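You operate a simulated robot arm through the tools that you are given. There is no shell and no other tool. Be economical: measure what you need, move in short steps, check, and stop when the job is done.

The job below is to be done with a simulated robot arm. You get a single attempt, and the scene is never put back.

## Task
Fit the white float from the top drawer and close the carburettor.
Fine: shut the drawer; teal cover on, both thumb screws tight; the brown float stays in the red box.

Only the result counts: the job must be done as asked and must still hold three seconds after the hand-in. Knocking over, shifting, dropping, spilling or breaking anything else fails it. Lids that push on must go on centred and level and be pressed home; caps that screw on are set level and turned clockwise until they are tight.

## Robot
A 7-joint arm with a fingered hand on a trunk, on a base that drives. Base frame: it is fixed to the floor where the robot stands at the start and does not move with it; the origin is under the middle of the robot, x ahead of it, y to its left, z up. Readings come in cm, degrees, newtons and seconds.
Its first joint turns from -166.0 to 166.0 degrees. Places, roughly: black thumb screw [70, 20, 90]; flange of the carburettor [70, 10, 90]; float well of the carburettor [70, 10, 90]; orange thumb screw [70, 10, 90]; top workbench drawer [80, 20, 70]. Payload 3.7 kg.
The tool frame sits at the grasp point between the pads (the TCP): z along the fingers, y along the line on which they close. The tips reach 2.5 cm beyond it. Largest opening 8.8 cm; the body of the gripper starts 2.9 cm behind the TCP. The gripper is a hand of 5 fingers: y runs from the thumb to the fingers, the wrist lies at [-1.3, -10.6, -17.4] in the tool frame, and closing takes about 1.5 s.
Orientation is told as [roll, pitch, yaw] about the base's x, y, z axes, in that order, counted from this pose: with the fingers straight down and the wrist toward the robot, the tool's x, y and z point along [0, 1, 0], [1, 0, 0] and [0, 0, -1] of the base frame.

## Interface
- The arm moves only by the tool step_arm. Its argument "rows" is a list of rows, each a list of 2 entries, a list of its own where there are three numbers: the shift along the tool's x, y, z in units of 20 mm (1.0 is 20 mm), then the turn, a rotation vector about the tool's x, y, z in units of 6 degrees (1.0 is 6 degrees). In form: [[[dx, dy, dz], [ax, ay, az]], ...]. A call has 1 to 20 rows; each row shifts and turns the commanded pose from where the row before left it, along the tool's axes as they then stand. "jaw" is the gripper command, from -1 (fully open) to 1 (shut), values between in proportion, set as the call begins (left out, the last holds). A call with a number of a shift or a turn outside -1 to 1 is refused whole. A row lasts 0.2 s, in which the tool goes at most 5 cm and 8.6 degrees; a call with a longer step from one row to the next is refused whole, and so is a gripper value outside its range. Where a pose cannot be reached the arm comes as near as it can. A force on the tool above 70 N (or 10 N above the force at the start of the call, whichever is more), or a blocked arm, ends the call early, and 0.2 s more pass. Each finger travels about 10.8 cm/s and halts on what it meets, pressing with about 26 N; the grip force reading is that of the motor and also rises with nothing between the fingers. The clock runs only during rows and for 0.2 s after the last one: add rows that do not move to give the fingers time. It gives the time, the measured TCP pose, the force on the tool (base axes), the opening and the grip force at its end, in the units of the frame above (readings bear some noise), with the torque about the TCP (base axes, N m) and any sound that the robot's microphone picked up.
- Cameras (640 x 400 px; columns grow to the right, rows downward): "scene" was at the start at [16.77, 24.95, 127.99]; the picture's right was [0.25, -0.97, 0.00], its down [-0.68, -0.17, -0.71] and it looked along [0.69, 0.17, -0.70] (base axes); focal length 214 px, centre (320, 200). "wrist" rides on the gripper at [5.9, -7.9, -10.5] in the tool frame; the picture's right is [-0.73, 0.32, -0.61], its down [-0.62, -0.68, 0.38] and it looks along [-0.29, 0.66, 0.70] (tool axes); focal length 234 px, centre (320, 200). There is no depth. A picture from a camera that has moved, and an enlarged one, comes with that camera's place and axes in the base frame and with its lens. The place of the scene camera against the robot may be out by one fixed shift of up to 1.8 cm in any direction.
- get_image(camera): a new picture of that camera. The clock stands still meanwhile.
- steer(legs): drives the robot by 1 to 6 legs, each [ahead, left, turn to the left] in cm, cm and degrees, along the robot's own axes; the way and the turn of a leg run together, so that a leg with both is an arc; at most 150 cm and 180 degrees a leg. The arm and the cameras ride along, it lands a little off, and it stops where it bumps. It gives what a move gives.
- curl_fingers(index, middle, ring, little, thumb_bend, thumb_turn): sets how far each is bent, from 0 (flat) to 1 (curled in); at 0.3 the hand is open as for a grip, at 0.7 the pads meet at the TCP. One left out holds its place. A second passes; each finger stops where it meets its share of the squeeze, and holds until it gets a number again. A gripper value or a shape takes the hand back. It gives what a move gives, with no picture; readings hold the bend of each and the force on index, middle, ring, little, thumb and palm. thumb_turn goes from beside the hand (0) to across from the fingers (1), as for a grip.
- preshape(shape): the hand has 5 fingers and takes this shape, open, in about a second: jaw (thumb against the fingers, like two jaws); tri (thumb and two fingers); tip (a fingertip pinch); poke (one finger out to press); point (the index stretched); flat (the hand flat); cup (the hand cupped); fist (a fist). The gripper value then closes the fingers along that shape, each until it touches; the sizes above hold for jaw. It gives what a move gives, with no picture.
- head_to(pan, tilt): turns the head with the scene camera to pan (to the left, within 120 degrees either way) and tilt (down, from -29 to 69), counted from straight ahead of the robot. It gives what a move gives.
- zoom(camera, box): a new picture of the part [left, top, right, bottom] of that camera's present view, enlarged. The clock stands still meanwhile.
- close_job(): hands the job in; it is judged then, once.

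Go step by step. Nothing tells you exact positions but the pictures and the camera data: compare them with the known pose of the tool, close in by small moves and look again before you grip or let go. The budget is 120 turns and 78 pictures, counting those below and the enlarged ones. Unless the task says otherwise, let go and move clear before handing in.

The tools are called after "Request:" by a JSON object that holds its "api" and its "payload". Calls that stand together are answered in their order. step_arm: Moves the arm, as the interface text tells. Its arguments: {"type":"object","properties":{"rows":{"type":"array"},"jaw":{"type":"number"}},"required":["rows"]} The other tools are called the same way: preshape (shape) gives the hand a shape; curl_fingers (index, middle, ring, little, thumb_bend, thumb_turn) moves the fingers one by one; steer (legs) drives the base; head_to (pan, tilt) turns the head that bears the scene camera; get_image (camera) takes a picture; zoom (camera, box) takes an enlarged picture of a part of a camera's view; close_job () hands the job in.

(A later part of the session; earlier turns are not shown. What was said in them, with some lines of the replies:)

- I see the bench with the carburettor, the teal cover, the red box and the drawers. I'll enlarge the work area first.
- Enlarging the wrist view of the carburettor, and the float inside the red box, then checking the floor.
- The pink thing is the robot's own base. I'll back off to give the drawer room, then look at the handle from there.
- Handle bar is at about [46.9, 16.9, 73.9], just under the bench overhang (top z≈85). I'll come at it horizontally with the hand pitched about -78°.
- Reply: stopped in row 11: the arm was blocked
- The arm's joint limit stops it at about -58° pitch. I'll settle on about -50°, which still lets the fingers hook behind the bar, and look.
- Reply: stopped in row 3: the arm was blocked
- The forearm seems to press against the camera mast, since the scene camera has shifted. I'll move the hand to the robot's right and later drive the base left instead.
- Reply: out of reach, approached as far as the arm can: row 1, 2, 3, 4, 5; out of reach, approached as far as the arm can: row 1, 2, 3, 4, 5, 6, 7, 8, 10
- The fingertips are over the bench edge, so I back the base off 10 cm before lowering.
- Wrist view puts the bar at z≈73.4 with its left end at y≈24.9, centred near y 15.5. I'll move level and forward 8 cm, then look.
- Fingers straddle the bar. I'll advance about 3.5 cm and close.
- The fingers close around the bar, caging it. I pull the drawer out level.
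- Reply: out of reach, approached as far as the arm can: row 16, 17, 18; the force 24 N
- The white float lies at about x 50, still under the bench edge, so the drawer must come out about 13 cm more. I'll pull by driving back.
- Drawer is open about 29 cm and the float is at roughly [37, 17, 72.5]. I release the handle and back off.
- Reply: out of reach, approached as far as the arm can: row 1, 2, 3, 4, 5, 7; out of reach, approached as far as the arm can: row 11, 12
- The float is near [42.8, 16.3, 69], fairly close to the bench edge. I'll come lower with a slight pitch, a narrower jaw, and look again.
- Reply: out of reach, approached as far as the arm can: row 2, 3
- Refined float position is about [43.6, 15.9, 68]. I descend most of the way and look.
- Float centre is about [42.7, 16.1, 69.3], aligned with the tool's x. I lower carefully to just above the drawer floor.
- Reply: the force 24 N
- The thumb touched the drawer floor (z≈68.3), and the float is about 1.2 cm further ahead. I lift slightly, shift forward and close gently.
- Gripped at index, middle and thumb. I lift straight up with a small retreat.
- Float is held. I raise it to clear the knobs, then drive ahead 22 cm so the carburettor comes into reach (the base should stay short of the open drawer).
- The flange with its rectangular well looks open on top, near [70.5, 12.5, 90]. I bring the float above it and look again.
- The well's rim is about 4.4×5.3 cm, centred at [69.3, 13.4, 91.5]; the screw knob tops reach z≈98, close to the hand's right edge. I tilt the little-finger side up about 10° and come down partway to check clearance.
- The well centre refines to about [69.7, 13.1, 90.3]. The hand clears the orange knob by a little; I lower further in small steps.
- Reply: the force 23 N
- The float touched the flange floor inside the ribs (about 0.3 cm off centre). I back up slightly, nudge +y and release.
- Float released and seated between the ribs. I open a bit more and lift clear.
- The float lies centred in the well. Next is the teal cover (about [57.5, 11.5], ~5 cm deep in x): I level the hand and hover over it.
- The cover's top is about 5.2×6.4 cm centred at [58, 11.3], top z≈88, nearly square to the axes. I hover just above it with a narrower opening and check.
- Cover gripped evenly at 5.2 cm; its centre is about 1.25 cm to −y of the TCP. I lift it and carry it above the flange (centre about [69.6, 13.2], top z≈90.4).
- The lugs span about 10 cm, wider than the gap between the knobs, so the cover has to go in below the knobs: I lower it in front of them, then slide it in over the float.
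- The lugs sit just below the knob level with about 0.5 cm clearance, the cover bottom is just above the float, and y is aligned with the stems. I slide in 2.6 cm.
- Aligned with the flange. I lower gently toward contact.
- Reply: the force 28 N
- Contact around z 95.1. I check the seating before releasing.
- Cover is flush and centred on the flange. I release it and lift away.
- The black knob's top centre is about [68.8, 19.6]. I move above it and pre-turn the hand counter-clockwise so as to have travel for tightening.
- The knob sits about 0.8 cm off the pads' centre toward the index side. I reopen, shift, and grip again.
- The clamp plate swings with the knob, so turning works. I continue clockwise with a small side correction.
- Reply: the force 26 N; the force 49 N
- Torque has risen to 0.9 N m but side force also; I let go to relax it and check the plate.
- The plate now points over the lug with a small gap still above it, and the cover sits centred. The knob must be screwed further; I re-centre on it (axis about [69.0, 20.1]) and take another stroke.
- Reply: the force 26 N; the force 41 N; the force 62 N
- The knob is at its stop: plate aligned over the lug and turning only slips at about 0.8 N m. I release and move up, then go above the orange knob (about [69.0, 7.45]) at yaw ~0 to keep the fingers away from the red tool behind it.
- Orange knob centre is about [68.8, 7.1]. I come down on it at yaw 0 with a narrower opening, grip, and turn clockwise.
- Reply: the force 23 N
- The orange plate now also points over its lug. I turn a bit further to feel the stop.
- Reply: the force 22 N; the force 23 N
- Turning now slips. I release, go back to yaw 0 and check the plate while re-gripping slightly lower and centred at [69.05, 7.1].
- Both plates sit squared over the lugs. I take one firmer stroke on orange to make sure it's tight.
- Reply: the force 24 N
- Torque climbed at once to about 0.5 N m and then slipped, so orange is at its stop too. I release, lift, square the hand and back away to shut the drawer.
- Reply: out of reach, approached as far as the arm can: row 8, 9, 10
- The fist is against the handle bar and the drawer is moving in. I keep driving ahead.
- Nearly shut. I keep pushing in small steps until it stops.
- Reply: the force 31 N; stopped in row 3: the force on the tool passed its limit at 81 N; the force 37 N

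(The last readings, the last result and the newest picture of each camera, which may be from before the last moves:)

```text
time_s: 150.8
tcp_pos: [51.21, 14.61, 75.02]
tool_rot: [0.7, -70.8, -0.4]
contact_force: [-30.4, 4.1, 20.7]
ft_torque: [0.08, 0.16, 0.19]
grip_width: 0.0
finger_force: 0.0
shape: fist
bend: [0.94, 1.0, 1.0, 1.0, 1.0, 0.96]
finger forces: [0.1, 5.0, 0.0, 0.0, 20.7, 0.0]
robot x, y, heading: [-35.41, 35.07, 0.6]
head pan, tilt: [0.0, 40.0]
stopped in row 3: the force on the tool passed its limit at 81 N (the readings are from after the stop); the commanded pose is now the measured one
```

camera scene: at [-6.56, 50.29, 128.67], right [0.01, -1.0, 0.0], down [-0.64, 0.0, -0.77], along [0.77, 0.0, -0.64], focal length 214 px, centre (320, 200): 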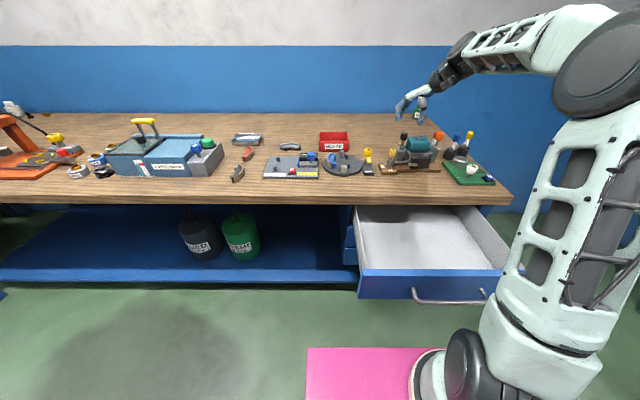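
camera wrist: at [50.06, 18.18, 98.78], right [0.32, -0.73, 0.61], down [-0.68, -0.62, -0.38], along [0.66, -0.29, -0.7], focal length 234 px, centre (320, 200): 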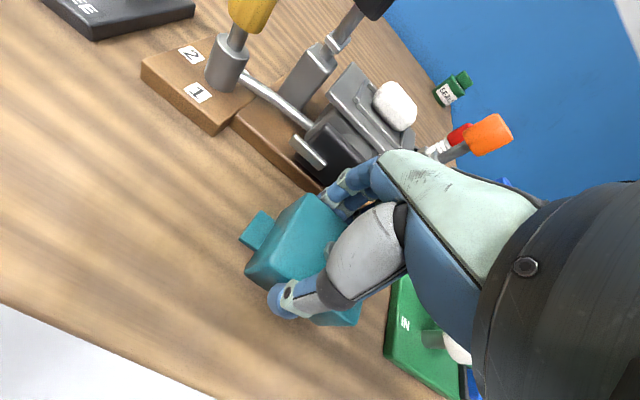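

Solid stop reached (81 N peak), so the drawer is home. I back the hand off and check.

Request:
{"api": "step_arm", "payload": {"rows": [[[0, 0.1, -0.1], [0, 0, 0]], [[0, -0.05, -0.3], [0, 0, 0]], [[0, -0.16, -0.47], [0, 0, 0]], [[0, -0.16, -0.47], [0, 0, 0]], [[0, -0.16, -0.47], [0, 0, 0]]]}}

Request:
{"api": "steer", "payload": {"legs": [[-30, 0, 0]]}}

Request:
{"api": "get_image", "payload": {"camera": "scene"}}

```text
time_s: 152.0
tcp_pos: [47.66, 14.52, 75.13]
tool_rot: [0.6, -70.5, -0.3]
contact_force: [0.1, 0.3, 0.2]
ft_torque: [-0.04, -0.02, -0.04]
grip_width: 0.01
finger_force: 0.0
shape: fist
bend: [0.93, 1.0, 1.0, 1.0, 1.0, 0.95]
finger forces: [0.0, 0.0, 0.1, 0.1, 0.0, 0.1]
robot x, y, heading: [-35.61, 34.73, 0.4]
head pan, tilt: [0.0, 40.0]
```

```text
time_s: 154.0
tcp_pos: [18.16, 14.89, 75.0]
tool_rot: [0.5, -70.5, 0.2]
contact_force: [0.0, -0.1, 0.5]
ft_torque: [-0.03, 0.04, -0.01]
grip_width: 0.01
finger_force: 0.0
shape: fist
bend: [0.93, 1.0, 1.0, 1.0, 1.0, 0.95]
finger forces: [0.0, 0.1, 0.0, 0.1, 0.1, 0.0]
robot x, y, heading: [-64.73, 34.76, 1.2]
head pan, tilt: [0.0, 40.0]
```

```text
1 pictures are left
camera scene: at [-48.07, 57.79, 128.67], right [0.02, -1.0, 0.0], down [-0.64, -0.01, -0.77], along [0.77, 0.01, -0.64], focal length 214 px, centre (320, 200)
```

scene: 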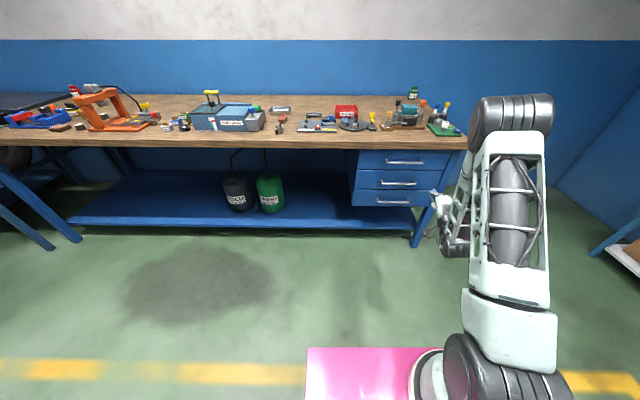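

The drawer looks flush with the others. I spend the last picture on a final check of the carburettor and drawer.

Request:
{"api": "zoom", "payload": {"camera": "scene", "box": [350, 90, 470, 210]}}

```text
3.33 times, centred on (410, 150) of scene
camera zoom: at [-48.07, 57.79, 128.67], right [0.02, -1.0, 0.0], down [-0.64, -0.01, -0.77], along [0.77, 0.01, -0.64], focal length 715 px, centre (20, 367)
```

zoom: 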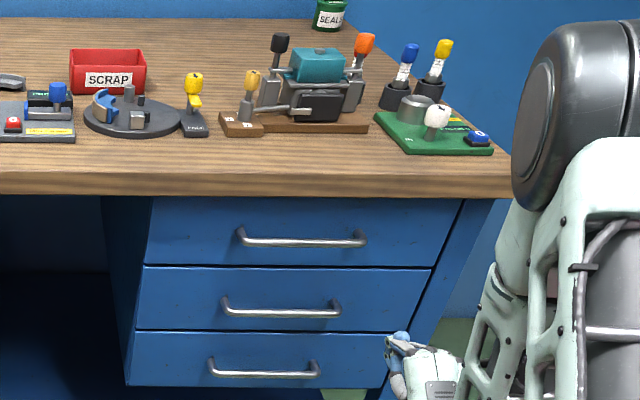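

The drawer is flush. The cover is centred and level with both clamp plates over its lugs, the white float is inside, and the hand is clear. I'm handing in.

Request:
{"api": "close_job", "payload": {}}

```text
The job is handed in.
```

I've handed the job in: the white float is in the well, the teal cover is on, and both thumb screws are turned to their stops. The drawer is shut and I left the brown float alone in the red box; no verdict came back.

- **Thumb screws:** I judged these tight by feel. Each clamp plate swung round over its lug and stopped there. Further turning only made the fingers slip, at about 0.8 N·m on the black screw and 0.5 N·m on the orange. In the pictures the plates may still sit slightly above the lugs, so this is the least certain part.
- **Cover:** turning the black screw pushed the cover about half a centimetre sideways. A close view afterwards showed it centred on the flange.
- **Drawer:** the last push met a firm stop, and the front looks flush with the other drawers.
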